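You operate a simulated robot arm through the tools that you are given. There is no shell and no other tool. Be economical: measure what you need, move in short steps, check, and stop when the job is done.

You run a simulated robot arm. Do the job below in one go: nothing can be reset, and whatever is moved stays where it is left.

JOB
Fit the tread plate in the floor frame and lock both latches.
Fine: the latches stand locked: turn them free first; lock them once the plate sits in the opening.

It is judged by the outcome, as a careful person would: the job done as asked, and still so three seconds after it is handed in. It fails if anything else is knocked over, pushed out of place, dropped, spilled or broken.

ROBOT AND FRAMES
A 6-joint arm with a two-finger parallel gripper on a trunk, on a base that drives. Base frame: it is fixed to the floor where the robot stands at the start and does not move with it; the origin is under the middle of the robot, x ahead of it, y to its left, z up. Readings come in m, rad, newtons and seconds.
With the tool pointing down near the work surface it reaches from about 0.32 to 0.7 m from the robot's upright axis, wherever it stands. Its first joint turns from -2.897 to 2.897 rad. Places, roughly: opening in the floor frame [0.6, -2.6, 0.6]; red latch [0.5, -0.1, 0.9]; tread plate (30x22x7 cm) [0.5, -0.3, 0.9]; white latch [0.5, -0.4, 0.9]. Payload 4.1 kg.
The tool frame sits at the grasp point between the pads (the TCP): z along the fingers, y along the line on which they close. The tips reach 0.023 m beyond it. The gripper opens to 0.094 m. The fingers are 0.038 m wide and 0.01 m thick; the gripper's body (0.054 by 0.096 m) begins 0.039 m behind the TCP.
Orientation is that of the tool frame in the base frame, as a unit quaternion [x, y, z, w]. With the fingers straight down and closing along the base's y, the tool's x points along the base's -x, its y along +y and its z along -z.

CONTROLS
- The arm moves only by the tool send_rows. Its argument "targets" is a list of rows, each a list of 7 numbers: the shift along the tool's x, y, z in units of 20 mm (1.0 is 20 mm), then the turn, a rotation vector about the tool's x, y, z in units of 5 degrees (1.0 is 5 degrees), then the opening in per cent of the stroke, from 0 (shut) to 100 (fully open). In form: [[dx, dy, dz, wx, wy, wz, grip], ...]. A call has 1 to 8 rows; each row shifts and turns the commanded pose from where the row before left it, along the tool's axes as they then stand. A call with a number of a shift or a turn outside -1 to 1 is refused whole. Each row takes 0.2 s and may step no farther than 0.05 m and 0.15 rad from the row before; otherwise, or with a gripper value out of range, the whole call is refused. Where a pose cannot be reached the arm comes as near as it can. A force on the tool above 40 N (or 10 N above the force at the start of the call, whichever is more), or a blocked arm, ends the call early, and 0.2 s more pass. Each finger travels about 0.045 m/s and halts on what it meets, pressing with about 26 N; the grip force reading is that of the motor and also rises with nothing between the fingers. The clock runs only during rows and for 0.2 s after the last one: add rows that do not move to give the fingers time. The reply holds the time, the measured pose of the TCP, the force on the tool along the base axes, the opening and the grip force, in the units named above and with some noise, with the torque about the TCP (base axes, N m) and any sound that the robot's microphone picked up, and new pictures: "views" is both (left out), scene, wrist or none.
- Cameras (640 x 400 px; columns grow to the right, rows downward): "scene" is now at [0.0001, 0.1239, 1.5797]; the picture's right is [-0.57, -0.82, 0.00], its down [-0.56, 0.39, -0.73] and it looks along [0.60, -0.42, -0.68] (base axes); focal length 287 px, centre (320, 200). "wrist" rides on the gripper at [0.086, 0.016, -0.074] in the tool frame; the picture's right is [-0.18, 0.98, 0.00], its down [-0.58, -0.11, -0.81] and it looks along [-0.79, -0.15, 0.59] (tool axes); focal length 243 px, centre (320, 200). There is no depth. A picture from a camera that has moved, and an enlarged one, comes with that camera's place and axes in the base frame and with its lens. The place of the scene camera against the robot may be out by one fixed shift of up to 0.025 m in any direction.
- raise_lower(by): slides the trunk up (or, below 0, down) by that many m; the arm and the scene camera ride with it, the base frame stays. It gives what a move gives, with no picture.
- drive_base(legs): drives the robot by 1 to 6 legs, each [ahead, turn to the left] in m and rad, along the robot's own axes; the way and the turn of a leg run together, so that a leg with both is an arc; at most 1.5 m and 3.142 rad a leg. The arm and the cameras ride along, it lands a little off, and it stops where it bumps. It gives what a move gives, and a new picture of the scene camera.
- aim_head(pan, tilt): turns the head with the scene camera to pan (to the left, within 2.705 rad either way) and tilt (down, from -0.506 to 1.204), counted from straight ahead of the robot. It gives what a move gives, and a new picture of the scene camera.
- zoom(camera, box): a new picture of the part [left, top, right, bottom] of that camera's present view, enlarged. No time passes.
- close_job(): hands the job in; it is judged then, once.

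Work in short steps. Places have to be worked out from the pictures, the camera data and where the tool is seen: move nearer, look again, correct. Check each grasp and each placing, and mend what went wrong. You have 120 turns and 260 pictures in all, those below and enlarged ones among them. Open the gripper and draw the arm clear of the work before you hand the job in, unless the task says otherwise; then end with one line.

The tools are called after "Request:" by a JSON object that holds its "method" and its "body". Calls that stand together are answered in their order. send_rows: Moves the arm, as the interface text tells. Its arguments: {"type":"object","properties":{"targets":{"type":"array"},"views":{"type":"string","enum":["both","scene","wrist","none"]}},"required":["targets"]} The other tools are called the same way: raise_lower (by) slides the trunk up or down; drive_base (legs) drives the base; aim_head (pan, tilt) turns the head that bears the scene camera; zoom (camera, box) takes an enlarged picture of a part of a camera's view; close_job () hands the job in.

At the start:

```text
t: 0.0
tool_pos: [0.2908, -0.3203, 1.1821]
tcp_rot: [0.0, 1.0, 0.0, 0.0]
contact_force: [0.0, -0.3, 0.5]
ft_torque: [0.01, -0.04, -0.02]
opening: 0.0939
grip_force: 0.0
trunk travel left (down, up): [-0.525, 0.065]
robot x, y, heading: [-0.001, -0.0019, -0.001]
head pan, tilt: [-0.609, 0.745]
```

scene: 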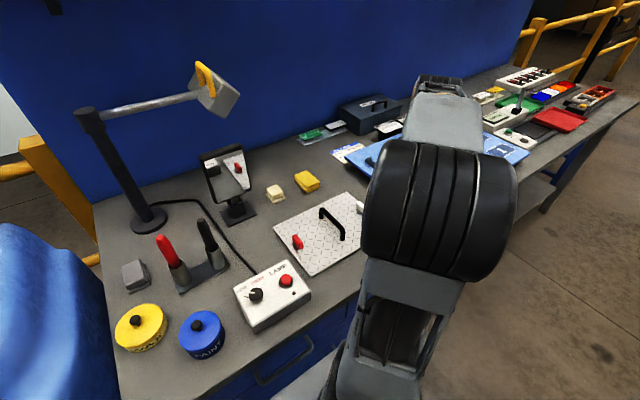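
wrist: 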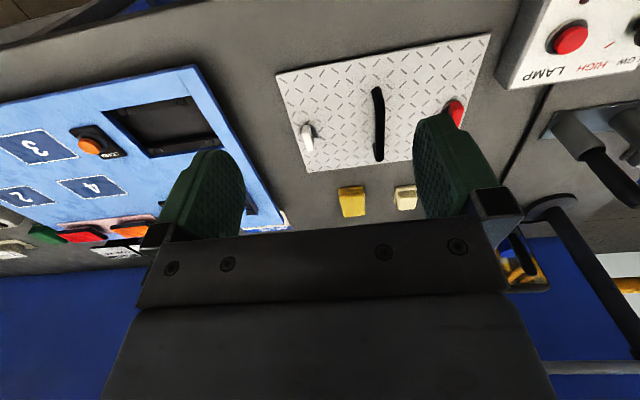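

The plate with its handle and two latches (red and white) lies on the bench ahead. I look closer at it, and pan the head toward the floor frame.

Request:
{"method": "zoom", "body": {"camera": "scene", "box": [240, 160, 400, 300]}}

Request:
{"method": "zoom", "body": {"camera": "wrist", "box": [250, 20, 510, 220]}}

Request:
{"method": "aim_head", "body": {"pan": -1.35, "tilt": 0.4}}

```text
2.86 times, centred on (320, 230) of scene
camera zoom: at [0.0001, 0.1239, 1.5797], right [-0.57, -0.82, 0.0], down [-0.56, 0.39, -0.73], along [0.6, -0.42, -0.68], focal length 821 px, centre (320, 114)
```

zoom: 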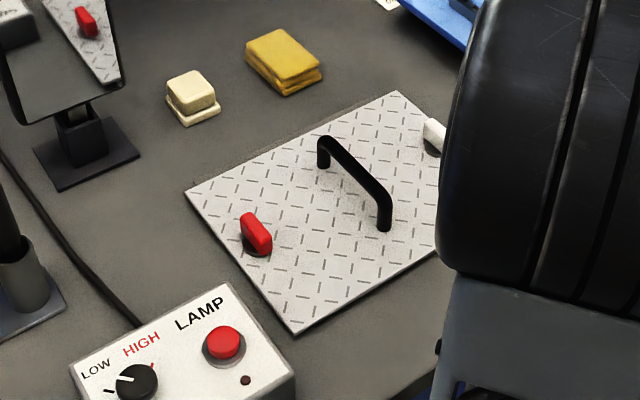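

```text
2.00 times, centred on (380, 120) of wrist
camera zoom: at [0.2044, -0.3042, 1.2559], right [0.18, 0.98, 0.0], down [0.58, -0.11, 0.81], along [0.79, -0.15, -0.59], focal length 485 px, centre (200, 360)
```

zoom: 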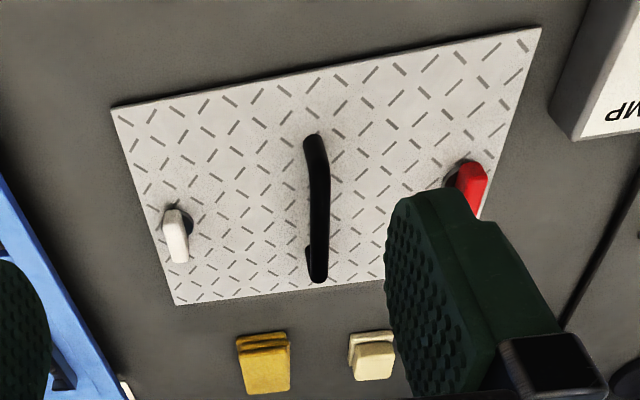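

```text
t: 1.1
tool_pos: [0.2898, -0.3202, 1.182]
tcp_rot: [0.001, 1.0, 0.0, -0.001]
contact_force: [-0.1, 0.0, -0.6]
ft_torque: [0.02, -0.02, 0.03]
opening: 0.094
grip_force: 0.1
trunk travel left (down, up): [-0.525, 0.065]
robot x, y, heading: [-0.0008, 0.0014, -0.003]
head pan, tilt: [-1.349, 0.4]
camera scene: at [-0.0476, 0.0811, 1.6103], right [-0.98, -0.22, 0.0], down [-0.09, 0.38, -0.92], along [0.2, -0.9, -0.39], focal length 287 px, centre (320, 200)
```

scene: 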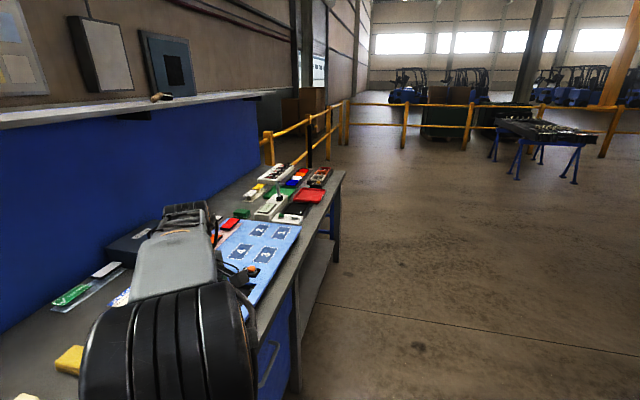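

The red latch seems to be near (0.47,-0.14), the white near (0.47,-0.37), with the handle between them along x. I move over the red latch to look at it closely.

Request:
{"method": "send_rows", "body": {"targets": [[-1, 1, 0.5, 0, 0, 0, 100], [-1, 1, 0.5, 0, 0, 0, 100], [-1, 1, 0.5, 0, 0, 0, 100], [-1, 1, 0.5, 0, 0, 0, 100], [-1, 1, 0.5, 0, 0, 0, 100], [-1, 1, 0.5, 0, 0, 0, 100], [-1, 1, 0.5, 0, 0, 0, 100], [-0.5, 1, 0.5, 0, 0, 0, 100]], "views": "wrist"}}

Request:
{"method": "aim_head", "body": {"pan": -0.5, "tilt": 0.8}}

```text
t: 2.9
tool_pos: [0.4402, -0.1594, 1.1026]
tcp_rot: [0.0, 1.0, -0.001, 0.0]
contact_force: [-0.1, 0.7, 0.6]
ft_torque: [0.03, -0.03, 0.0]
opening: 0.0942
grip_force: 0.1
trunk travel left (down, up): [-0.525, 0.065]
robot x, y, heading: [-0.0008, -0.0032, -0.008]
head pan, tilt: [-1.349, 0.4]
camera wrist: at [0.3549, -0.1437, 1.1762], right [0.18, 0.98, 0.0], down [0.58, -0.11, 0.81], along [0.79, -0.15, -0.59], focal length 243 px, centre (320, 200)
```

wrist: 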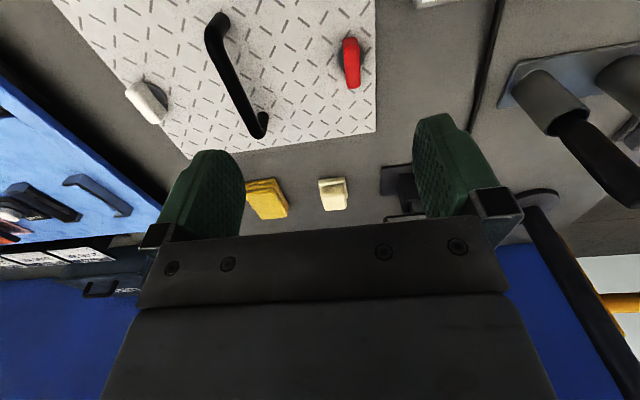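

```text
t: 4.1
tool_pos: [0.4393, -0.16, 1.1026]
tcp_rot: [0.0, 1.0, 0.0, 0.0]
contact_force: [-0.8, -0.2, 0.2]
ft_torque: [0.02, -0.02, 0.02]
opening: 0.094
grip_force: 0.1
trunk travel left (down, up): [-0.525, 0.065]
robot x, y, heading: [-0.0014, -0.0034, -0.002]
head pan, tilt: [-0.499, 0.799]
camera scene: at [0.0028, 0.1328, 1.5753], right [-0.48, -0.88, 0.0], down [-0.63, 0.34, -0.7], along [0.61, -0.33, -0.72], focal length 287 px, centre (320, 200)
```

scene: 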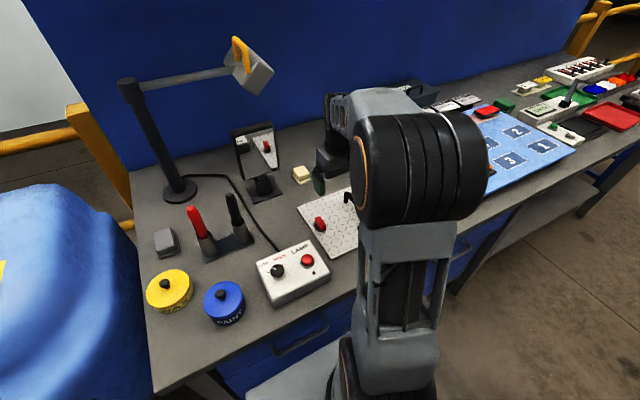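

Request:
{"method": "zoom", "body": {"camera": "wrist", "box": [100, 0, 420, 200]}}

```text
2.00 times, centred on (260, 100) of wrist
camera zoom: at [0.3545, -0.1444, 1.1765], right [0.18, 0.98, 0.0], down [0.58, -0.11, 0.81], along [0.79, -0.15, -0.59], focal length 485 px, centre (440, 400)
```

zoom: 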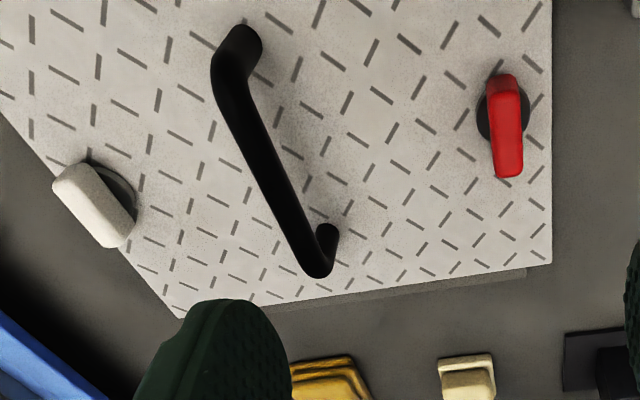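

Red latch fin lies along x with its middle near (0.476,-0.133); the plate is square to the base frame. I descend above it in part and look again.

Request:
{"method": "send_rows", "body": {"targets": [[-0.9, 0.65, 1, 0, 0, 0, 70], [-0.9, 0.65, 1, 0, 0, 0, 60], [0, 0, 1, 0, 0, 0, 60], [0, 0, 1, 0, 0, 0, 60], [0, 0, 1, 0, 0, 0, 60], [0, 0, 1, 0, 0, 0, 60]], "views": "both"}}

```text
t: 5.5
tool_pos: [0.4756, -0.1351, 0.9817]
tcp_rot: [0.001, 1.0, 0.0, 0.0]
contact_force: [0.3, 0.2, 0.0]
ft_torque: [0.02, 0.0, 0.0]
opening: 0.0563
grip_force: 0.1
trunk travel left (down, up): [-0.525, 0.065]
robot x, y, heading: [0.0024, -0.0016, -0.002]
head pan, tilt: [-0.499, 0.799]
camera scene: at [0.0029, 0.1328, 1.5753], right [-0.48, -0.88, 0.0], down [-0.63, 0.34, -0.7], along [0.61, -0.33, -0.72], focal length 287 px, centre (320, 200)
camera wrist: at [0.3905, -0.1188, 1.0556], right [0.18, 0.98, 0.0], down [0.58, -0.11, 0.81], along [0.79, -0.15, -0.59], focal length 243 px, centre (320, 200)
```

scene: 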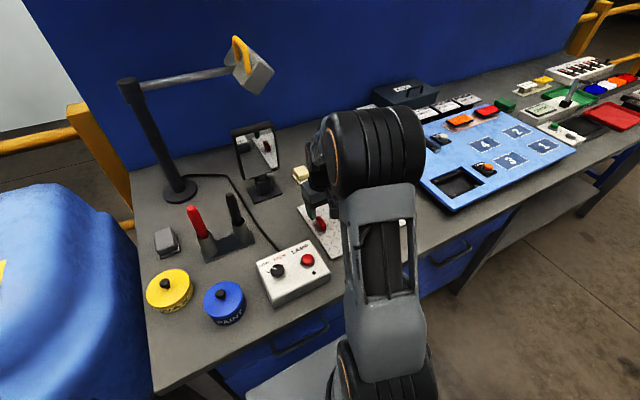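
wrist: 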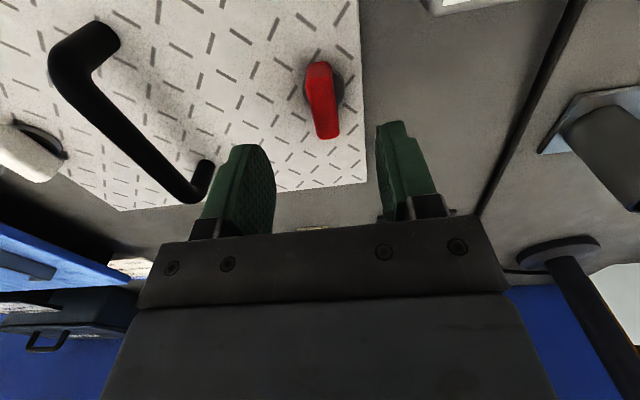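

The fin is centred under the tool. I lower so that the fingers straddle it.

Request:
{"method": "send_rows", "body": {"targets": [[0, 0, 1, 0, 0, 0, 60], [0, 0, 1, 0, 0, 0, 60], [0, 0, 0.5, 0, 0, 0, 60]], "views": "wrist"}}

```text
t: 6.3
tool_pos: [0.4753, -0.1341, 0.931]
tcp_rot: [0.0, 1.0, 0.0, -0.001]
contact_force: [-0.8, 0.2, -0.4]
ft_torque: [0.01, 0.0, -0.01]
opening: 0.0563
grip_force: 0.2
trunk travel left (down, up): [-0.525, 0.065]
robot x, y, heading: [0.0001, -0.0015, -0.002]
head pan, tilt: [-0.499, 0.799]
camera wrist: at [0.3901, -0.1185, 1.0058], right [0.18, 0.98, 0.0], down [0.58, -0.11, 0.81], along [0.79, -0.15, -0.59], focal length 243 px, centre (320, 200)
```

wrist: 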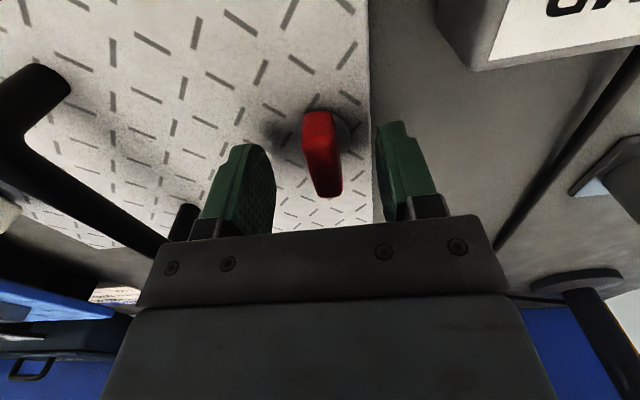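

Fin top is near z 0.915–0.92 and the plate top near 0.895, so I lower about 1 cm more and close.

Request:
{"method": "send_rows", "body": {"targets": [[0, 0, 0.45, 0, 0, 0, 60], [0, 0, 0, 0, 0, 0, 30], [0, 0, 0, 0, 0, 0, 0], [0, 0, 0, 0, 0, 0, 0], [0, 0, 0, 0, 0, 0, 0], [0, 0, 0, 0, 0, 0, 0]], "views": "wrist"}}

```text
t: 7.7
tool_pos: [0.4752, -0.1343, 0.9227]
tcp_rot: [0.0, 1.0, 0.0, 0.0]
contact_force: [1.8, 4.1, 0.5]
ft_torque: [0.26, 0.22, 0.04]
opening: 0.0159
grip_force: 25.6
trunk travel left (down, up): [-0.525, 0.065]
robot x, y, heading: [-0.0002, -0.0033, 0.001]
head pan, tilt: [-0.499, 0.799]
camera wrist: at [0.3903, -0.1183, 0.9971], right [0.18, 0.98, 0.0], down [0.58, -0.11, 0.81], along [0.79, -0.15, -0.59], focal length 243 px, centre (320, 200)
```

wrist: 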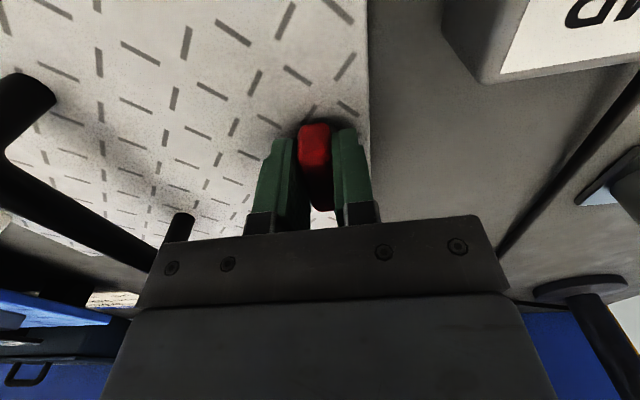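

Gripped the fin (16 mm). I try a small turn about tool z and watch the torque.

Request:
{"method": "send_rows", "body": {"targets": [[0, 0, 0, 0, 0, 1, 0], [0, 0, 0, 0, 0, 1, 0]], "views": "wrist"}}

```text
t: 8.3
tool_pos: [0.4763, -0.1352, 0.9221]
tcp_rot: [0.087, 0.996, -0.001, 0.0]
contact_force: [4.3, -3.1, 0.5]
ft_torque: [-0.02, 0.16, 0.57]
opening: 0.016
grip_force: 26.1
trunk travel left (down, up): [-0.525, 0.065]
robot x, y, heading: [0.0006, -0.0062, -0.005]
head pan, tilt: [-0.499, 0.799]
camera wrist: at [0.3949, -0.1047, 0.9969], right [0.35, 0.94, 0.0], down [0.55, -0.21, 0.81], along [0.75, -0.28, -0.59], focal length 243 px, centre (320, 200)
```

wrist: 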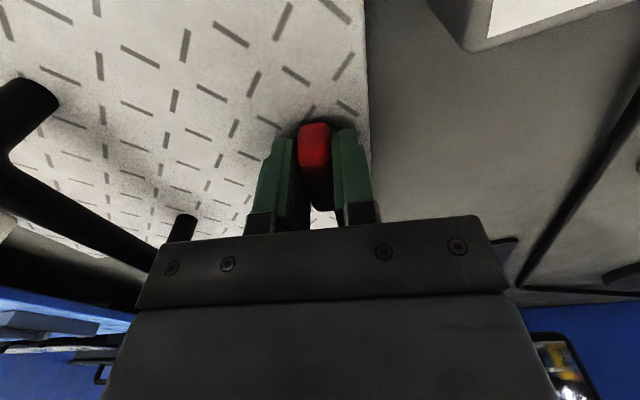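

The plate turned along with the latch, so this way is against the stop. I turn back and try the other way.

Request:
{"method": "send_rows", "body": {"targets": [[0, 0, 0, 0, 0, -1, 0], [0, 0, 0, 0, 0, -1, 0], [0, 0, 0, 0, 0, -1, 0], [0, 0, 0, 0, 0, -1, 0]], "views": "wrist"}}

```text
t: 9.3
tool_pos: [0.4755, -0.1351, 0.9232]
tcp_rot: [-0.089, 0.996, 0.0, 0.0]
contact_force: [0.8, -3.5, -0.3]
ft_torque: [-0.05, -0.25, -0.03]
opening: 0.0159
grip_force: 26.1
trunk travel left (down, up): [-0.525, 0.065]
robot x, y, heading: [0.0008, -0.0019, 0.001]
head pan, tilt: [-0.499, 0.799]
camera wrist: at [0.389, -0.1342, 0.9969], right [0.01, 1.0, 0.0], down [0.59, -0.01, 0.81], along [0.81, -0.01, -0.59], focal length 243 px, centre (320, 200)
```

wrist: 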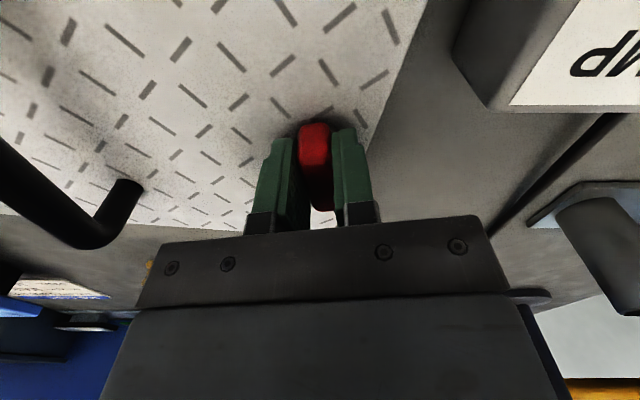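

Now the latch turns relative to the plate with little torque. I continue that way.

Request:
{"method": "send_rows", "body": {"targets": [[0, 0, 0, 0, 0, -1, 0], [0, 0, 0, 0, 0, -1, 0], [0, 0, 0, 0, 0, -1, 0], [0, 0, 0, 0, 0, -1, 0], [0, 0, 0, 0, 0, -1, 0], [0, 0, 0, 0, 0, -1, 0], [0, 0, 0, 0, 0, -1, 0], [0, 0, 0, 0, 0, -1, 0]], "views": "wrist"}}

```text
t: 11.1
tool_pos: [0.4746, -0.1339, 0.9227]
tcp_rot: [-0.423, 0.906, 0.0, -0.001]
contact_force: [1.5, -2.6, -0.2]
ft_torque: [-0.1, 0.03, -0.03]
opening: 0.0158
grip_force: 25.7
trunk travel left (down, up): [-0.525, 0.065]
robot x, y, heading: [0.0011, -0.0016, -0.002]
head pan, tilt: [-0.499, 0.799]
camera wrist: at [0.409, -0.1908, 0.9969], right [-0.64, 0.77, 0.0], down [0.46, 0.38, 0.81], along [0.62, 0.51, -0.59], focal length 243 px, centre (320, 200)
```

wrist: 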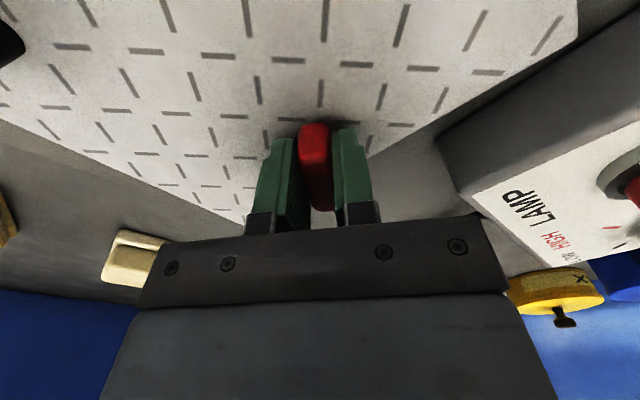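

Still free. I keep on toward 90°, watching for the stop.

Request:
{"method": "send_rows", "body": {"targets": [[0, 0, 0, 0, 0, -1, 0], [0, 0, 0, 0, 0, -1, 0], [0, 0, 0, 0, 0, -1, 0], [0, 0, 0, 0, 0, -1, 0], [0, 0, 0, 0, 0, -1, 0], [0, 0, 0, 0, 0, -0.6, 0]], "views": "wrist"}}

```text
t: 12.5
tool_pos: [0.4767, -0.1343, 0.9234]
tcp_rot: [-0.63, 0.777, 0.0, 0.0]
contact_force: [1.3, -2.1, 3.3]
ft_torque: [-0.44, 0.08, 0.0]
opening: 0.0159
grip_force: 25.9
trunk travel left (down, up): [-0.525, 0.065]
robot x, y, heading: [-0.0, -0.0037, 0.002]
head pan, tilt: [-0.499, 0.799]
camera wrist: at [0.4434, -0.216, 0.9968], right [-0.92, 0.38, 0.0], down [0.23, 0.55, 0.81], along [0.31, 0.74, -0.59], focal length 243 px, centre (320, 200)
```

wrist: 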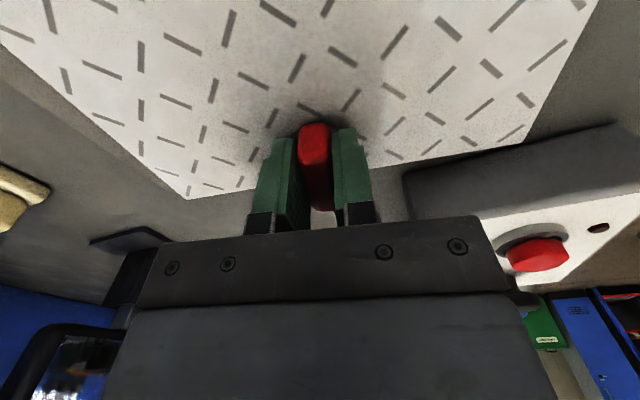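

Torque about z is still nil; I turn a bit more to find the stop.

Request:
{"method": "send_rows", "body": {"targets": [[0, 0, 0, 0, 0, -1, 0], [0, 0, 0, 0, 0, -1, 0]], "views": "wrist"}}

```text
t: 13.1
tool_pos: [0.475, -0.1343, 0.9237]
tcp_rot: [-0.695, 0.719, 0.002, 0.0]
contact_force: [-6.1, -0.8, 1.6]
ft_torque: [-0.2, 0.07, -0.82]
opening: 0.0158
grip_force: 25.7
trunk travel left (down, up): [-0.525, 0.065]
robot x, y, heading: [0.0015, -0.0005, 0.005]
head pan, tilt: [-0.499, 0.799]
camera wrist: at [0.4564, -0.2203, 0.9967], right [-0.98, 0.22, 0.0], down [0.13, 0.58, 0.81], along [0.18, 0.79, -0.59], focal length 243 px, centre (320, 200)
```

wrist: 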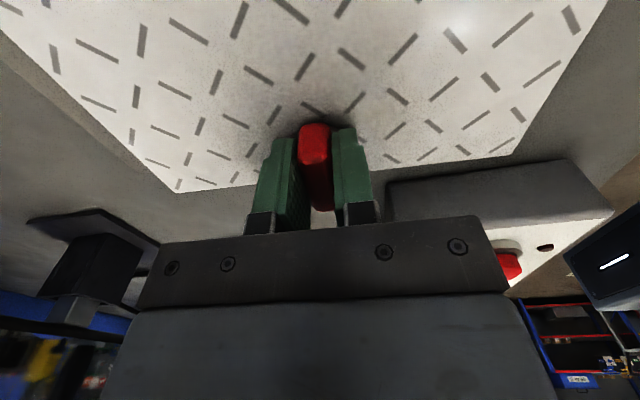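

The stop is reached (torque −0.8): the red latch is now free, its fin lying along the plate's long axis. I open, lift and begin turning back.

Request:
{"method": "send_rows", "body": {"targets": [[0, 0, 0, 0, 0, 0, 40], [0, 0, 0, 0, 0, 0, 60], [0, 0, -1, 0, 0, 0, 60], [0, 0, -1, 0, 0, 0, 60], [0, 0, -1, 0, 0, 0, 60], [0, 0, -1, 0, 0, 1, 60], [0, 0, -1, 0, 0, 1, 60], [0, 0, 0, 0, 0, 1, 60]], "views": "none"}}

Request:
{"method": "send_rows", "body": {"targets": [[0, 0, 0, 0, 0, 1, 60], [0, 0, 0, 0, 0, 1, 60], [0, 0, 0, 0, 0, 1, 60], [0, 0, 0, 0, 0, 1, 60], [0, 0, 0, 0, 0, 1, 60], [0, 0, 0, 0, 0, 1, 60], [0, 0, 0, 0, 0, 1, 60], [0, 0, 0, 0, 0, 1, 60]], "views": "none"}}

Request:
{"method": "send_rows", "body": {"targets": [[0, 0, 0, 0, 0, 1, 60], [0, 0, 0, 0, 0, 1, 60], [0, 0, 0, 0, 0, 1, 60], [0, 0, 0, 0, 0, 1, 60], [0, 0, 0, 0, 0, 1, 60], [0, 0, 0, 0, 0, 1, 60], [0, 0, 0, 0, 0, 0.6, 60], [0, 0, 0, 0, 0, 0, 60]], "views": "wrist"}}

```text
t: 14.9
tool_pos: [0.4748, -0.1349, 1.023]
tcp_rot: [-0.593, 0.805, 0.0, -0.001]
contact_force: [-0.4, -1.3, 0.1]
ft_torque: [-0.01, -0.02, 0.0]
opening: 0.0563
grip_force: 0.1
trunk travel left (down, up): [-0.525, 0.065]
robot x, y, heading: [0.0057, -0.0016, -0.003]
head pan, tilt: [-0.499, 0.799]
```

```text
t: 16.7
tool_pos: [0.4757, -0.1329, 1.0234]
tcp_rot: [-0.283, 0.959, 0.001, 0.0]
contact_force: [-0.9, -0.3, 0.0]
ft_torque: [0.01, 0.01, -0.01]
opening: 0.0565
grip_force: 0.2
trunk travel left (down, up): [-0.525, 0.065]
robot x, y, heading: [-0.0004, -0.001, 0.001]
head pan, tilt: [-0.499, 0.799]
```

```text
t: 18.5
tool_pos: [0.4765, -0.1346, 1.0222]
tcp_rot: [0.001, 1.0, 0.0, 0.0]
contact_force: [0.0, 0.1, -0.1]
ft_torque: [-0.01, 0.02, 0.02]
opening: 0.0564
grip_force: 0.0
trunk travel left (down, up): [-0.525, 0.065]
robot x, y, heading: [0.0009, -0.0035, 0.001]
head pan, tilt: [-0.499, 0.799]
camera wrist: at [0.3905, -0.1183, 1.097], right [0.19, 0.98, 0.0], down [0.58, -0.11, 0.81], along [0.79, -0.15, -0.59], focal length 243 px, centre (320, 200)
```

wrist: 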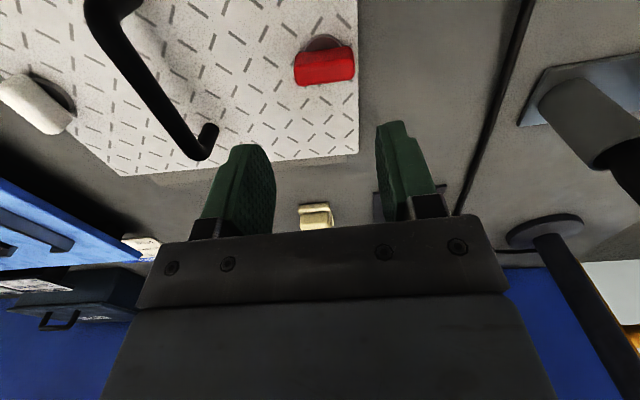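

Red is free and the plate square again. Next I move along −y to the white latch.

Request:
{"method": "send_rows", "body": {"targets": [[0, -1, 0, 0, 0, 0, 60], [0, -1, 0, 0, 0, 0, 60], [0, -1, 0, 0, 0, 0, 60], [0, -1, 0, 0, 0, 0, 60], [0, -1, 0, 0, 0, 0, 60], [0, -1, 0, 0, 0, 0, 60], [0, -1, 0, 0, 0, 0, 60], [0, -1, 0, 0, 0, 0, 60]], "views": "none"}}

Request:
{"method": "send_rows", "body": {"targets": [[0, -1, 0, 0, 0, 0, 60], [0, -1, 0, 0, 0, 0, 60], [0, -1, 0, 0, 0, 0, 60], [0, -1, 0, 0, 0, 0, 60], [0, 0, 1, 0, 0, 0, 60]], "views": "wrist"}}

```text
t: 20.3
tool_pos: [0.4751, -0.2941, 1.0224]
tcp_rot: [0.0, 1.0, 0.0, 0.0]
contact_force: [-0.1, -0.9, -0.7]
ft_torque: [0.02, 0.0, -0.01]
opening: 0.0562
grip_force: 0.0
trunk travel left (down, up): [-0.525, 0.065]
robot x, y, heading: [0.0005, 0.0003, -0.0]
head pan, tilt: [-0.499, 0.799]
```

```text
t: 21.5
tool_pos: [0.4756, -0.3737, 1.0018]
tcp_rot: [-0.001, 1.0, 0.0, 0.0]
contact_force: [-0.5, -0.8, 0.3]
ft_torque: [-0.01, -0.02, 0.02]
opening: 0.0563
grip_force: 0.1
trunk travel left (down, up): [-0.525, 0.065]
robot x, y, heading: [-0.0043, -0.0009, -0.006]
head pan, tilt: [-0.499, 0.799]
camera wrist: at [0.3905, -0.3588, 1.0766], right [0.18, 0.98, 0.0], down [0.58, -0.11, 0.81], along [0.79, -0.15, -0.59], focal length 243 px, centre (320, 200)
```

wrist: 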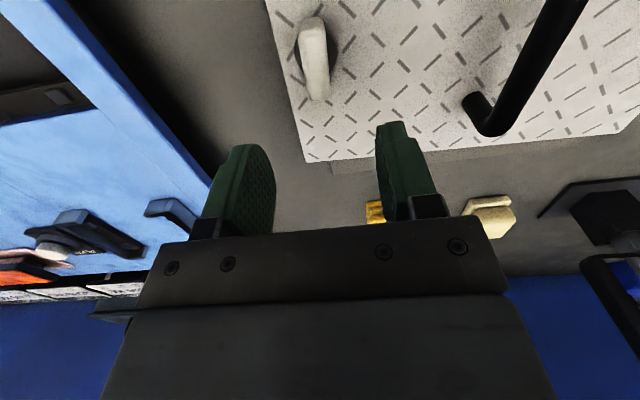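

White fin is centred near (0.464,-0.375), the plate yawed about 2.5° clockwise. I correct and descend astride it.

Request:
{"method": "send_rows", "body": {"targets": [[0.55, -0.05, 1, 0, 0, 0.5, 60], [0, 0, 1, 0, 0, 0, 60], [0, 0, 1, 0, 0, 0, 60], [0, 0, 0.4, 0, 0, 0, 60]], "views": "wrist"}}

```text
t: 22.5
tool_pos: [0.4654, -0.3751, 0.9329]
tcp_rot: [0.022, 1.0, -0.001, 0.0]
contact_force: [-0.2, -0.4, -0.1]
ft_torque: [-0.01, -0.01, 0.02]
opening: 0.0562
grip_force: 0.0
trunk travel left (down, up): [-0.525, 0.065]
robot x, y, heading: [-0.0016, -0.0043, -0.0]
head pan, tilt: [-0.499, 0.799]
camera wrist: at [0.3808, -0.3554, 1.0083], right [0.23, 0.97, 0.0], down [0.58, -0.13, 0.81], along [0.79, -0.18, -0.59], focal length 243 px, centre (320, 200)
```

wrist: 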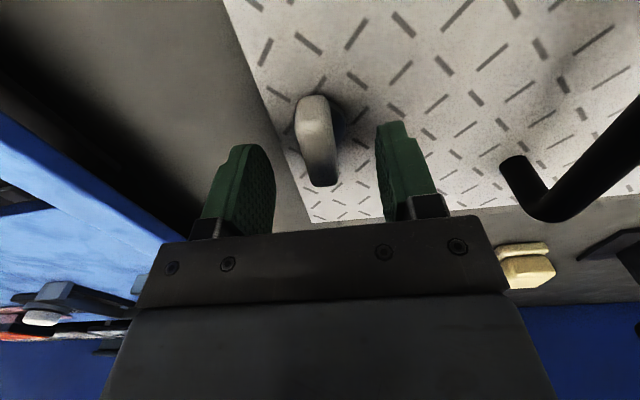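

Request:
{"method": "send_rows", "body": {"targets": [[0.3, -0.05, 0.45, 0, 0, 0, 60], [0, 0, 0, 0, 0, 0, 30], [0, 0, 0, 0, 0, 0, 0], [0, 0, 0, 0, 0, 0, 0], [0, 0, 0, 0, 0, 0, 0], [0, 0, 0, 0, 0, 0, 0]], "views": "wrist"}}

```text
t: 23.9
tool_pos: [0.4594, -0.3751, 0.9252]
tcp_rot: [0.021, 1.0, 0.0, 0.0]
contact_force: [-1.7, 3.7, 0.6]
ft_torque: [0.03, 0.3, 0.01]
opening: 0.0158
grip_force: 26.4
trunk travel left (down, up): [-0.525, 0.065]
robot x, y, heading: [-0.0013, -0.0031, -0.001]
head pan, tilt: [-0.499, 0.799]
camera wrist: at [0.3744, -0.356, 0.9996], right [0.23, 0.97, 0.0], down [0.58, -0.13, 0.81], along [0.78, -0.18, -0.59], focal length 243 px, centre (320, 200)
```

wrist: 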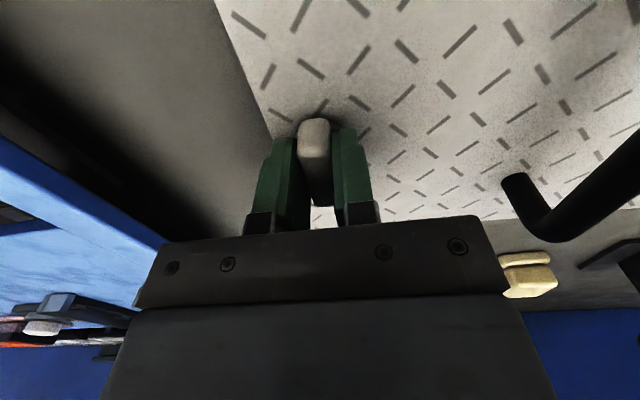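

White fin gripped. I test a small turn in the tool-negative direction as with red, but only one step.

Request:
{"method": "send_rows", "body": {"targets": [[0, 0, 0, 0, 0, -1, 0], [0, 0, 0, 0, 0, 0, 0]], "views": "wrist"}}

```text
t: 24.5
tool_pos: [0.4592, -0.3757, 0.9261]
tcp_rot: [-0.022, 1.0, 0.001, 0.0]
contact_force: [-0.7, 3.4, -0.1]
ft_torque: [-0.04, 0.23, 0.0]
opening: 0.0159
grip_force: 26.3
trunk travel left (down, up): [-0.525, 0.065]
robot x, y, heading: [-0.0004, -0.0023, -0.001]
head pan, tilt: [-0.499, 0.799]
camera wrist: at [0.373, -0.364, 0.9997], right [0.14, 0.99, 0.0], down [0.59, -0.08, 0.81], along [0.8, -0.11, -0.59], focal length 243 px, centre (320, 200)
```

wrist: 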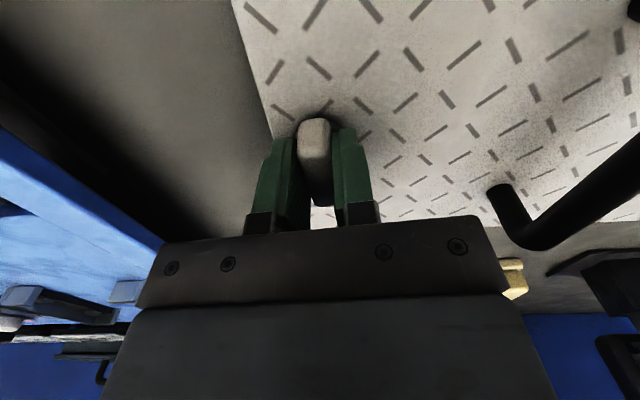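

It turns freely this way too. I continue.

Request:
{"method": "send_rows", "body": {"targets": [[0, 0, 0, 0, 0, -1, 0], [0, 0, 0, 0, 0, -1, 0], [0, 0, 0, 0, 0, -1, 0], [0, 0, 0, 0, 0, -1, 0], [0, 0, 0, 0, 0, -1, 0], [0, 0, 0, 0, 0, -1, 0], [0, 0, 0, 0, 0, -1, 0], [0, 0, 0, 0, 0, -1, 0]], "views": "none"}}

Request:
{"method": "send_rows", "body": {"targets": [[0, 0, 0, 0, 0, -1, 0], [0, 0, 0, 0, 0, -1, 0], [0, 0, 0, 0, 0, -1, 0], [0, 0, 0, 0, 0, -1, 0], [0, 0, 0, 0, 0, -1, 0], [0, 0, 0, 0, 0, -1, 0], [0, 0, 0, 0, 0, -1, 0], [0, 0, 0, 0, 0, -1, 0]], "views": "wrist"}}

```text
t: 26.3
tool_pos: [0.4596, -0.3756, 0.9254]
tcp_rot: [-0.362, 0.932, -0.001, 0.0]
contact_force: [0.7, -3.3, -0.1]
ft_torque: [-0.34, 0.17, 0.02]
opening: 0.0159
grip_force: 26.3
trunk travel left (down, up): [-0.525, 0.065]
robot x, y, heading: [-0.0025, -0.0053, 0.005]
head pan, tilt: [-0.499, 0.799]
```

```text
t: 28.1
tool_pos: [0.4585, -0.3769, 0.9261]
tcp_rot: [-0.659, 0.752, 0.001, 0.0]
contact_force: [0.9, -1.8, 0.5]
ft_torque: [-0.3, 0.09, 0.05]
opening: 0.0159
grip_force: 25.9
trunk travel left (down, up): [-0.525, 0.065]
robot x, y, heading: [-0.0012, -0.0023, 0.002]
head pan, tilt: [-0.499, 0.799]
camera wrist: at [0.4327, -0.4601, 0.9996], right [-0.95, 0.31, 0.0], down [0.18, 0.56, 0.81], along [0.25, 0.77, -0.59], focal length 243 px, centre (320, 200)
```

wrist: 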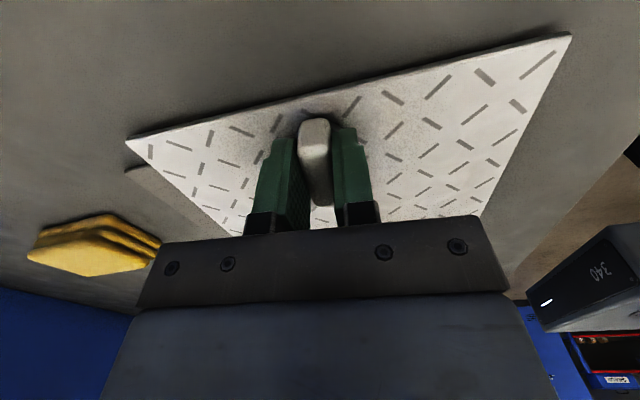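

Turned 82° so far and no stop yet. I go on by two more steps.

Request:
{"method": "send_rows", "body": {"targets": [[0, 0, 0, 0, 0, -1, 0], [0, 0, 0, 0, 0, -1, 0]], "views": "wrist"}}

```text
t: 28.7
tool_pos: [0.4596, -0.3754, 0.9259]
tcp_rot: [0.723, -0.691, 0.0, 0.0]
contact_force: [0.6, 0.3, -0.4]
ft_torque: [-0.34, -0.09, -0.28]
opening: 0.0158
grip_force: 26.3
trunk travel left (down, up): [-0.525, 0.065]
robot x, y, heading: [0.0004, -0.0037, 0.002]
head pan, tilt: [-0.499, 0.799]
camera wrist: at [0.448, -0.4634, 0.9996], right [-0.99, 0.14, 0.0], down [0.08, 0.59, 0.81], along [0.11, 0.8, -0.59], focal length 243 px, centre (320, 200)
```

wrist: 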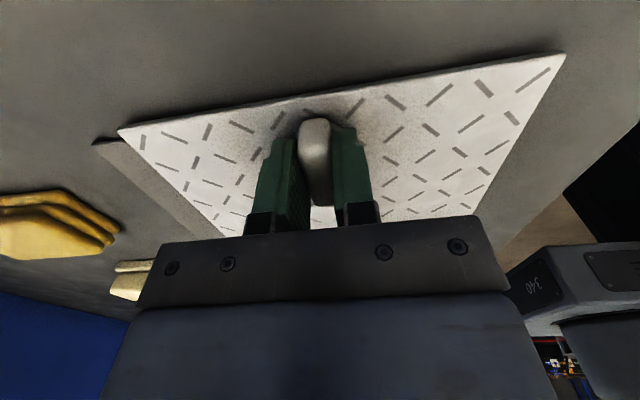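

Request:
{"method": "send_rows", "body": {"targets": [[0, 0, 0, 0, 0, -0.6, 0], [0, 0, 0, 0, 0, 0, 0]], "views": "none"}}

```text
t: 29.3
tool_pos: [0.4584, -0.375, 0.9259]
tcp_rot: [0.74, -0.673, -0.001, 0.001]
contact_force: [3.1, 1.7, 0.4]
ft_torque: [-0.24, -0.05, -0.29]
opening: 0.0158
grip_force: 25.8
trunk travel left (down, up): [-0.525, 0.065]
robot x, y, heading: [0.0012, -0.0055, 0.0]
head pan, tilt: [-0.499, 0.799]
```

The stop is reached (the plate slips along slightly). I release, lift, turn back to square and shift towards the handle.

Request:
{"method": "send_rows", "body": {"targets": [[0, 0, 0, 0, 0, 0, 40], [0, 0, 0, 0, 0, 0, 60], [0, 0, -1, 0, 0, 0, 60], [0, 0, -1, 0, 0, 0, 60], [0, 0, -1, 0, 0, 0, 60], [0, 0, -1, 0, 0, 1, 60], [0, 0, -1, 0, 0, 1, 60], [0, 0, -1, 0, 0, 1, 60]], "views": "none"}}

Request:
{"method": "send_rows", "body": {"targets": [[0, 0, 0, 0, 0, 1, 60], [0, 0, 0, 0, 0, 1, 60], [0, 0, 0, 0, 0, 1, 60], [0, 0, 0, 0, 0, 1, 60], [0, 0, 0, 0, 0, 1, 60], [0, 0, 0, 0, 0, 1, 60], [0, 0, 0, 0, 0, 1, 60], [0, 0, 0, 0, 0, 1, 60]], "views": "none"}}

Request:
{"method": "send_rows", "body": {"targets": [[0, 0, 0, 0, 0, 1, 60], [0, 0, 0, 0, 0, 1, 60], [0, 0, 0, 0, 0, 1, 60], [0, 0, 0, 0, 0, 1, 60], [0, 0, 0, 0, 0, 1, 60], [0, 0, 0, 0, 0, 1, 60], [0, 0, 0, 0, 0, 1, 60], [0, 0, 0, 0, 0, 1, 60]], "views": "none"}}

Request:
{"method": "send_rows", "body": {"targets": [[0.8, 1, 0, 0, 0, 0, 60], [0.8, 1, 0, 0, 0, 0, 60], [0.8, 1, -0.5, 0, 0, 0, 60], [0.8, 1, -0.5, 0, 0, 0, 60], [0.8, 1, -0.5, 0, 0, 0, 60]], "views": "wrist"}}

```text
t: 31.1
tool_pos: [0.4589, -0.3752, 1.0459]
tcp_rot: [-0.646, 0.763, 0.0, -0.001]
contact_force: [0.2, 0.0, -0.5]
ft_torque: [-0.01, 0.0, 0.01]
opening: 0.0565
grip_force: 0.2
trunk travel left (down, up): [-0.525, 0.065]
robot x, y, heading: [-0.0047, -0.0027, -0.004]
head pan, tilt: [-0.499, 0.799]
```

```text
t: 32.9
tool_pos: [0.4592, -0.375, 1.0457]
tcp_rot: [-0.345, 0.939, 0.0, 0.0]
contact_force: [-0.5, -0.9, 0.0]
ft_torque: [0.0, -0.01, -0.02]
opening: 0.0562
grip_force: 0.0
trunk travel left (down, up): [-0.525, 0.065]
robot x, y, heading: [-0.0036, -0.0015, -0.001]
head pan, tilt: [-0.499, 0.799]
```

```text
t: 34.7
tool_pos: [0.4597, -0.376, 1.0451]
tcp_rot: [-0.004, 1.0, 0.0, 0.0]
contact_force: [-0.2, -0.3, -0.1]
ft_torque: [0.0, 0.0, 0.0]
opening: 0.0562
grip_force: 0.0
trunk travel left (down, up): [-0.525, 0.065]
robot x, y, heading: [-0.0008, -0.0016, 0.001]
head pan, tilt: [-0.499, 0.799]
```

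```text
t: 35.9
tool_pos: [0.3773, -0.2755, 1.0766]
tcp_rot: [-0.004, 1.0, -0.001, -0.001]
contact_force: [0.0, 0.3, -0.3]
ft_torque: [0.01, 0.02, -0.02]
opening: 0.0566
grip_force: 0.1
trunk travel left (down, up): [-0.525, 0.065]
robot x, y, heading: [-0.0047, -0.0029, -0.005]
head pan, tilt: [-0.499, 0.799]
camera wrist: at [0.2921, -0.261, 1.15], right [0.18, 0.98, 0.0], down [0.58, -0.1, 0.81], along [0.79, -0.14, -0.59], focal length 243 px, centre (320, 200)
```

wrist: 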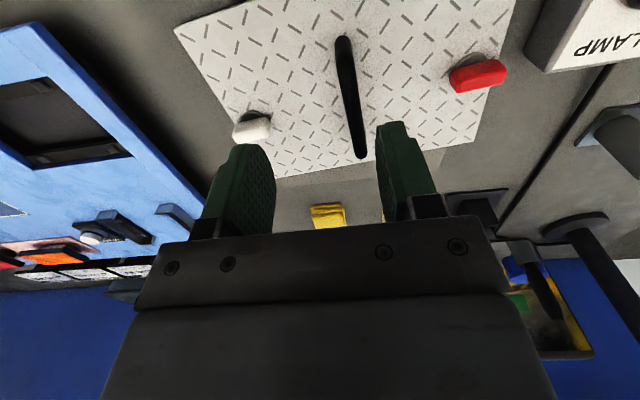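

Both latches now stand free (fins along the long axis). Before lifting the plate I scout the floor frame: back off, turn right and look.

Request:
{"method": "drive_base", "body": {"legs": [[-0.4, 0], [0, -1.571]]}}

Request:
{"method": "aim_head", "body": {"pan": 0.3, "tilt": 0.4}}

```text
t: 42.2
tool_pos: [-0.681, -0.3754, 1.0761]
tcp_rot: [0.711, 0.704, 0.0, 0.0]
contact_force: [0.3, -0.3, -0.4]
ft_torque: [0.01, 0.03, -0.01]
opening: 0.0563
grip_force: 0.1
trunk travel left (down, up): [-0.525, 0.065]
robot x, y, heading: [-0.399, -0.0033, -1.589]
head pan, tilt: [-0.499, 0.799]
camera scene: at [-0.2796, -0.0076, 1.5753], right [-0.87, 0.49, 0.0], down [0.35, 0.62, -0.7], along [-0.34, -0.61, -0.72], focal length 287 px, centre (320, 200)
```

scene: 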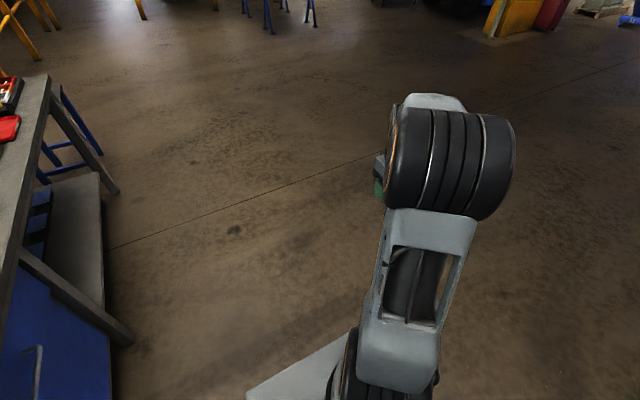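

```text
t: 43.3
tool_pos: [-0.6792, -0.3749, 1.076]
tcp_rot: [0.71, 0.704, 0.0, -0.001]
contact_force: [-0.3, -0.4, 0.3]
ft_torque: [-0.03, -0.01, 0.0]
opening: 0.0563
grip_force: 0.1
trunk travel left (down, up): [-0.525, 0.065]
robot x, y, heading: [-0.4009, -0.002, -1.59]
head pan, tilt: [0.3, 0.4]
camera scene: at [-0.2139, -0.0265, 1.6103], right [-0.96, -0.28, 0.0], down [-0.11, 0.37, -0.92], along [0.26, -0.88, -0.39], focal length 287 px, centre (320, 200)
```

scene: 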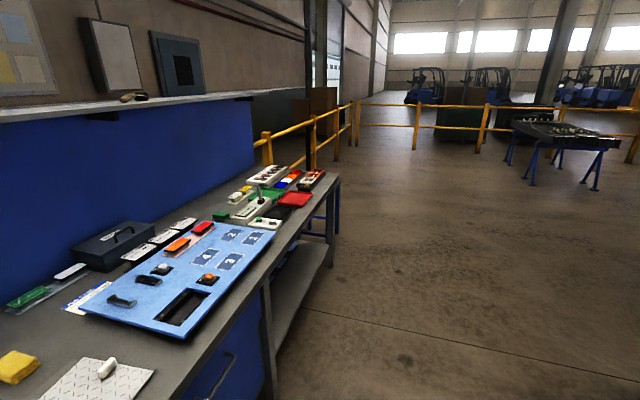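

The frame seems to stand on blue trestles hidden behind the bench's end. I drive ahead and look left.

Request:
{"method": "drive_base", "body": {"legs": [[1.5, 0]]}}

Request:
{"method": "aim_head", "body": {"pan": 0.7, "tilt": 0.6}}

```text
t: 50.8
tool_pos: [-0.7069, -1.8807, 1.0752]
tcp_rot: [0.71, 0.704, 0.001, -0.001]
contact_force: [0.6, -0.2, 0.0]
ft_torque: [0.02, 0.0, 0.02]
opening: 0.0567
grip_force: 0.1
trunk travel left (down, up): [-0.525, 0.065]
robot x, y, heading: [-0.4282, -1.5068, -1.587]
head pan, tilt: [0.3, 0.4]
camera scene: at [-0.2412, -1.5325, 1.6103], right [-0.96, -0.28, 0.0], down [-0.11, 0.37, -0.92], along [0.26, -0.88, -0.39], focal length 287 px, centre (320, 200)
```

scene: 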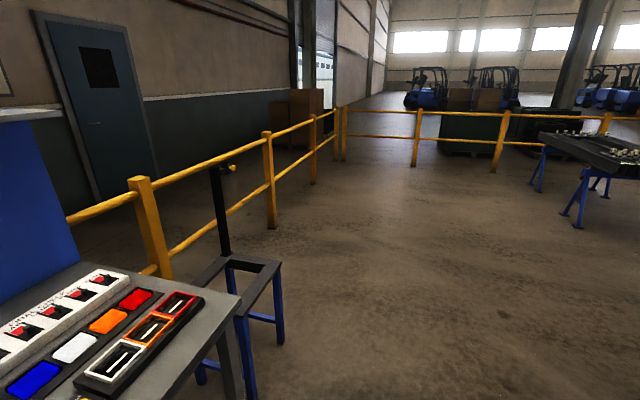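

```text
t: 51.7
tool_pos: [-0.7073, -1.8808, 1.076]
tcp_rot: [0.71, 0.704, 0.0, 0.001]
contact_force: [0.1, -0.1, -0.6]
ft_torque: [-0.04, 0.02, 0.01]
opening: 0.0561
grip_force: 0.0
trunk travel left (down, up): [-0.525, 0.065]
robot x, y, heading: [-0.429, -1.5111, -1.585]
head pan, tilt: [0.7, 0.6]
camera scene: at [-0.2114, -1.5121, 1.5922], right [-0.78, -0.63, 0.0], down [-0.36, 0.44, -0.83], along [0.52, -0.64, -0.56], focal length 287 px, centre (320, 200)
```

scene: 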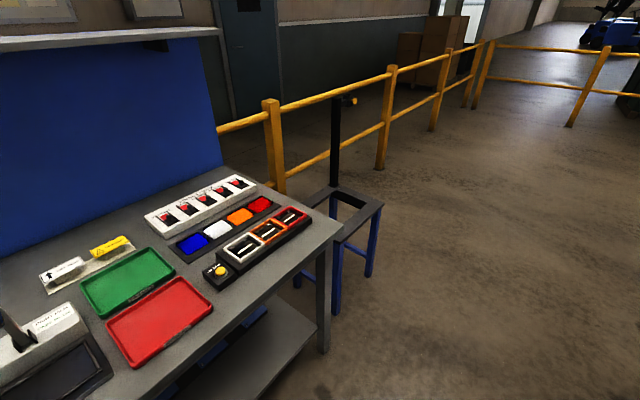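

The frame is a stand beyond the bench end with a post behind it. I drive level with it and turn left to face it.

Request:
{"method": "drive_base", "body": {"legs": [[1.09, 0], [0, 1.585]]}}

Request:
{"method": "aim_head", "body": {"pan": 0.0, "tilt": 0.75}}

```text
t: 61.1
tool_pos: [-0.0682, -2.8682, 1.0755]
tcp_rot: [-0.003, 1.0, 0.0, 0.0]
contact_force: [0.2, 0.6, 0.2]
ft_torque: [-0.02, 0.02, 0.01]
opening: 0.0564
grip_force: 0.0
trunk travel left (down, up): [-0.525, 0.065]
robot x, y, heading: [-0.4449, -2.5929, -0.005]
head pan, tilt: [0.7, 0.6]
camera scene: at [-0.4452, -2.3628, 1.5921], right [0.64, -0.77, 0.0], down [-0.43, -0.36, -0.83], along [0.63, 0.53, -0.56], focal length 287 px, centre (320, 200)
```

scene: 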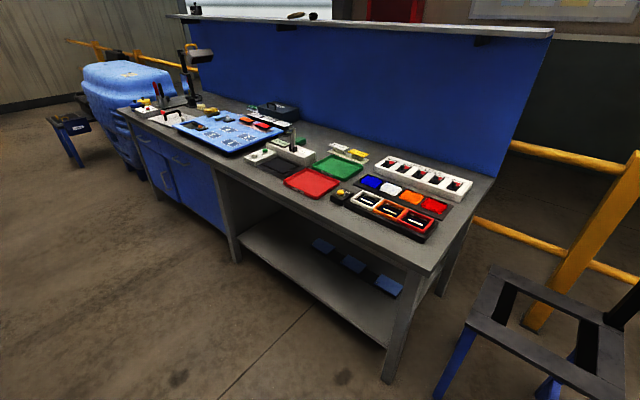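

```text
t: 62.2
tool_pos: [-0.068, -2.868, 1.0756]
tcp_rot: [-0.003, 1.0, 0.0, -0.001]
contact_force: [-0.4, -0.5, 0.8]
ft_torque: [0.0, -0.01, -0.02]
opening: 0.0568
grip_force: 0.1
trunk travel left (down, up): [-0.525, 0.065]
robot x, y, heading: [-0.4448, -2.5926, -0.004]
head pan, tilt: [0.0, 0.75]
camera scene: at [-0.4301, -2.4197, 1.5793], right [0.0, -1.0, 0.0], down [-0.68, 0.0, -0.73], along [0.73, 0.0, -0.68], focal length 287 px, centre (320, 200)
```

scene: 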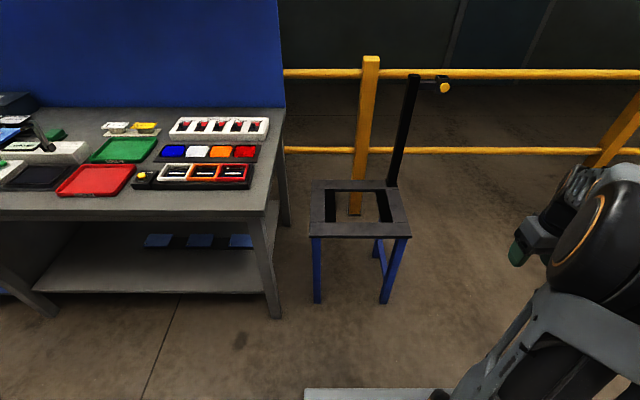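

Request:
{"method": "zoom", "body": {"camera": "scene", "box": [280, 60, 480, 310]}}

```text
1.60 times, centred on (380, 185) of scene
camera zoom: at [-0.4301, -2.4197, 1.5793], right [0.0, -1.0, 0.0], down [-0.68, 0.0, -0.73], along [0.73, 0.0, -0.68], focal length 460 px, centre (224, 224)
```

zoom: 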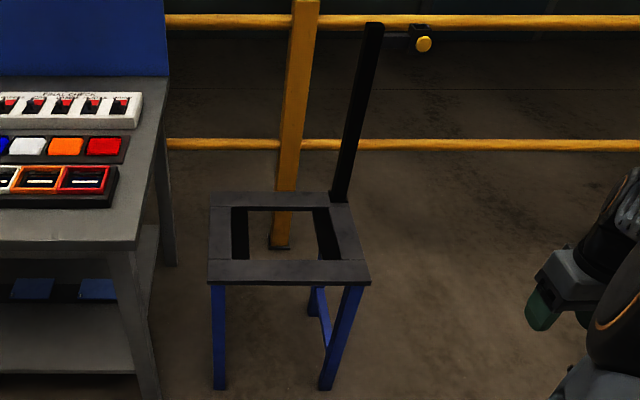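

Opening appears at about x 0.47–0.70, y −2.44…−2.77, long along y like the plate. I drive up closer, lower the trunk and look with the wrist camera.

Request:
{"method": "drive_base", "body": {"legs": [[0.42, 0]]}}

Request:
{"method": "raise_lower", "body": {"by": -0.2}}

Request:
{"method": "send_rows", "body": {"targets": [[0, 1, 0, 0, 0, 0, 60], [0, 1, 0, 0, 0, 0, 60], [0, 1, 0, 0, 0, 0, 60], [0, 1, 0, 0, 0, 0, 60], [0, 1, 0, 0, 0, 0, 60], [0, 1, 0, 0, 0, 0, 60], [0, 1, 0, 0, 0, 0, 60], [0, 1, 0, 0, 0, 0, 60]], "views": "both"}}

```text
t: 64.7
tool_pos: [0.3457, -2.8711, 1.0744]
tcp_rot: [-0.002, 1.0, 0.0, 0.0]
contact_force: [-0.6, 0.4, -0.1]
ft_torque: [0.01, 0.0, 0.01]
opening: 0.0564
grip_force: 0.1
trunk travel left (down, up): [-0.525, 0.065]
robot x, y, heading: [-0.0292, -2.5931, -0.009]
head pan, tilt: [0.0, 0.75]
camera scene: at [-0.0149, -2.4212, 1.5792], right [0.0, -1.0, 0.0], down [-0.68, 0.0, -0.73], along [0.73, 0.0, -0.68], focal length 287 px, centre (320, 200)
```

scene: 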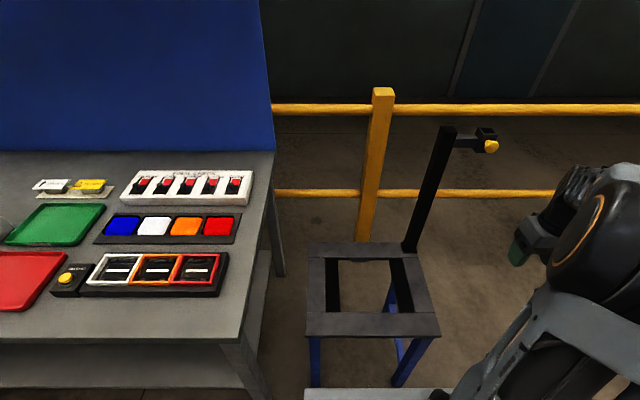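

```text
t: 66.9
tool_pos: [0.3451, -2.8696, 0.8755]
tcp_rot: [-0.002, 1.0, 0.001, -0.001]
contact_force: [-0.2, 0.4, 0.8]
ft_torque: [0.0, 0.0, 0.02]
opening: 0.056
grip_force: 0.1
trunk travel left (down, up): [-0.325, 0.265]
robot x, y, heading: [-0.0321, -2.5945, -0.005]
head pan, tilt: [0.0, 0.75]
```

```text
t: 68.7
tool_pos: [0.3453, -2.7104, 0.8754]
tcp_rot: [-0.002, 1.0, 0.0, 0.0]
contact_force: [-0.6, 0.3, -0.7]
ft_torque: [0.0, -0.01, -0.02]
opening: 0.0562
grip_force: 0.0
trunk travel left (down, up): [-0.325, 0.265]
robot x, y, heading: [-0.0308, -2.5891, -0.001]
head pan, tilt: [0.0, 0.75]
camera scene: at [-0.0152, -2.4212, 1.3793], right [0.0, -1.0, 0.0], down [-0.68, 0.0, -0.73], along [0.73, 0.0, -0.68], focal length 287 px, centre (320, 200)
camera wrist: at [0.2598, -2.6956, 0.9496], right [0.18, 0.98, 0.0], down [0.58, -0.11, 0.81], along [0.79, -0.14, -0.59], focal length 243 px, centre (320, 200)
```

scene: 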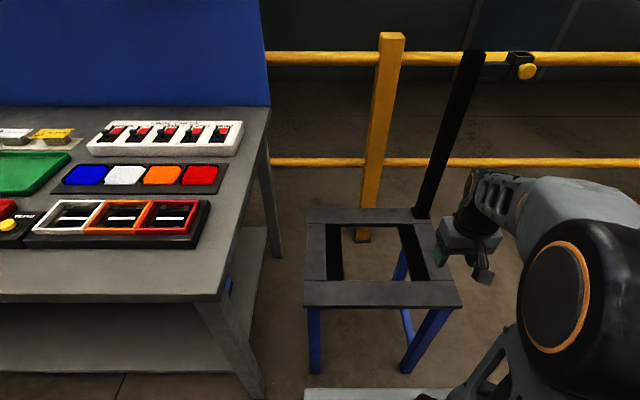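
wrist: 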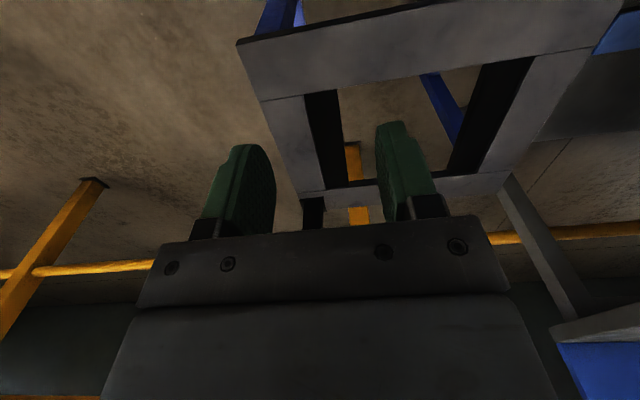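

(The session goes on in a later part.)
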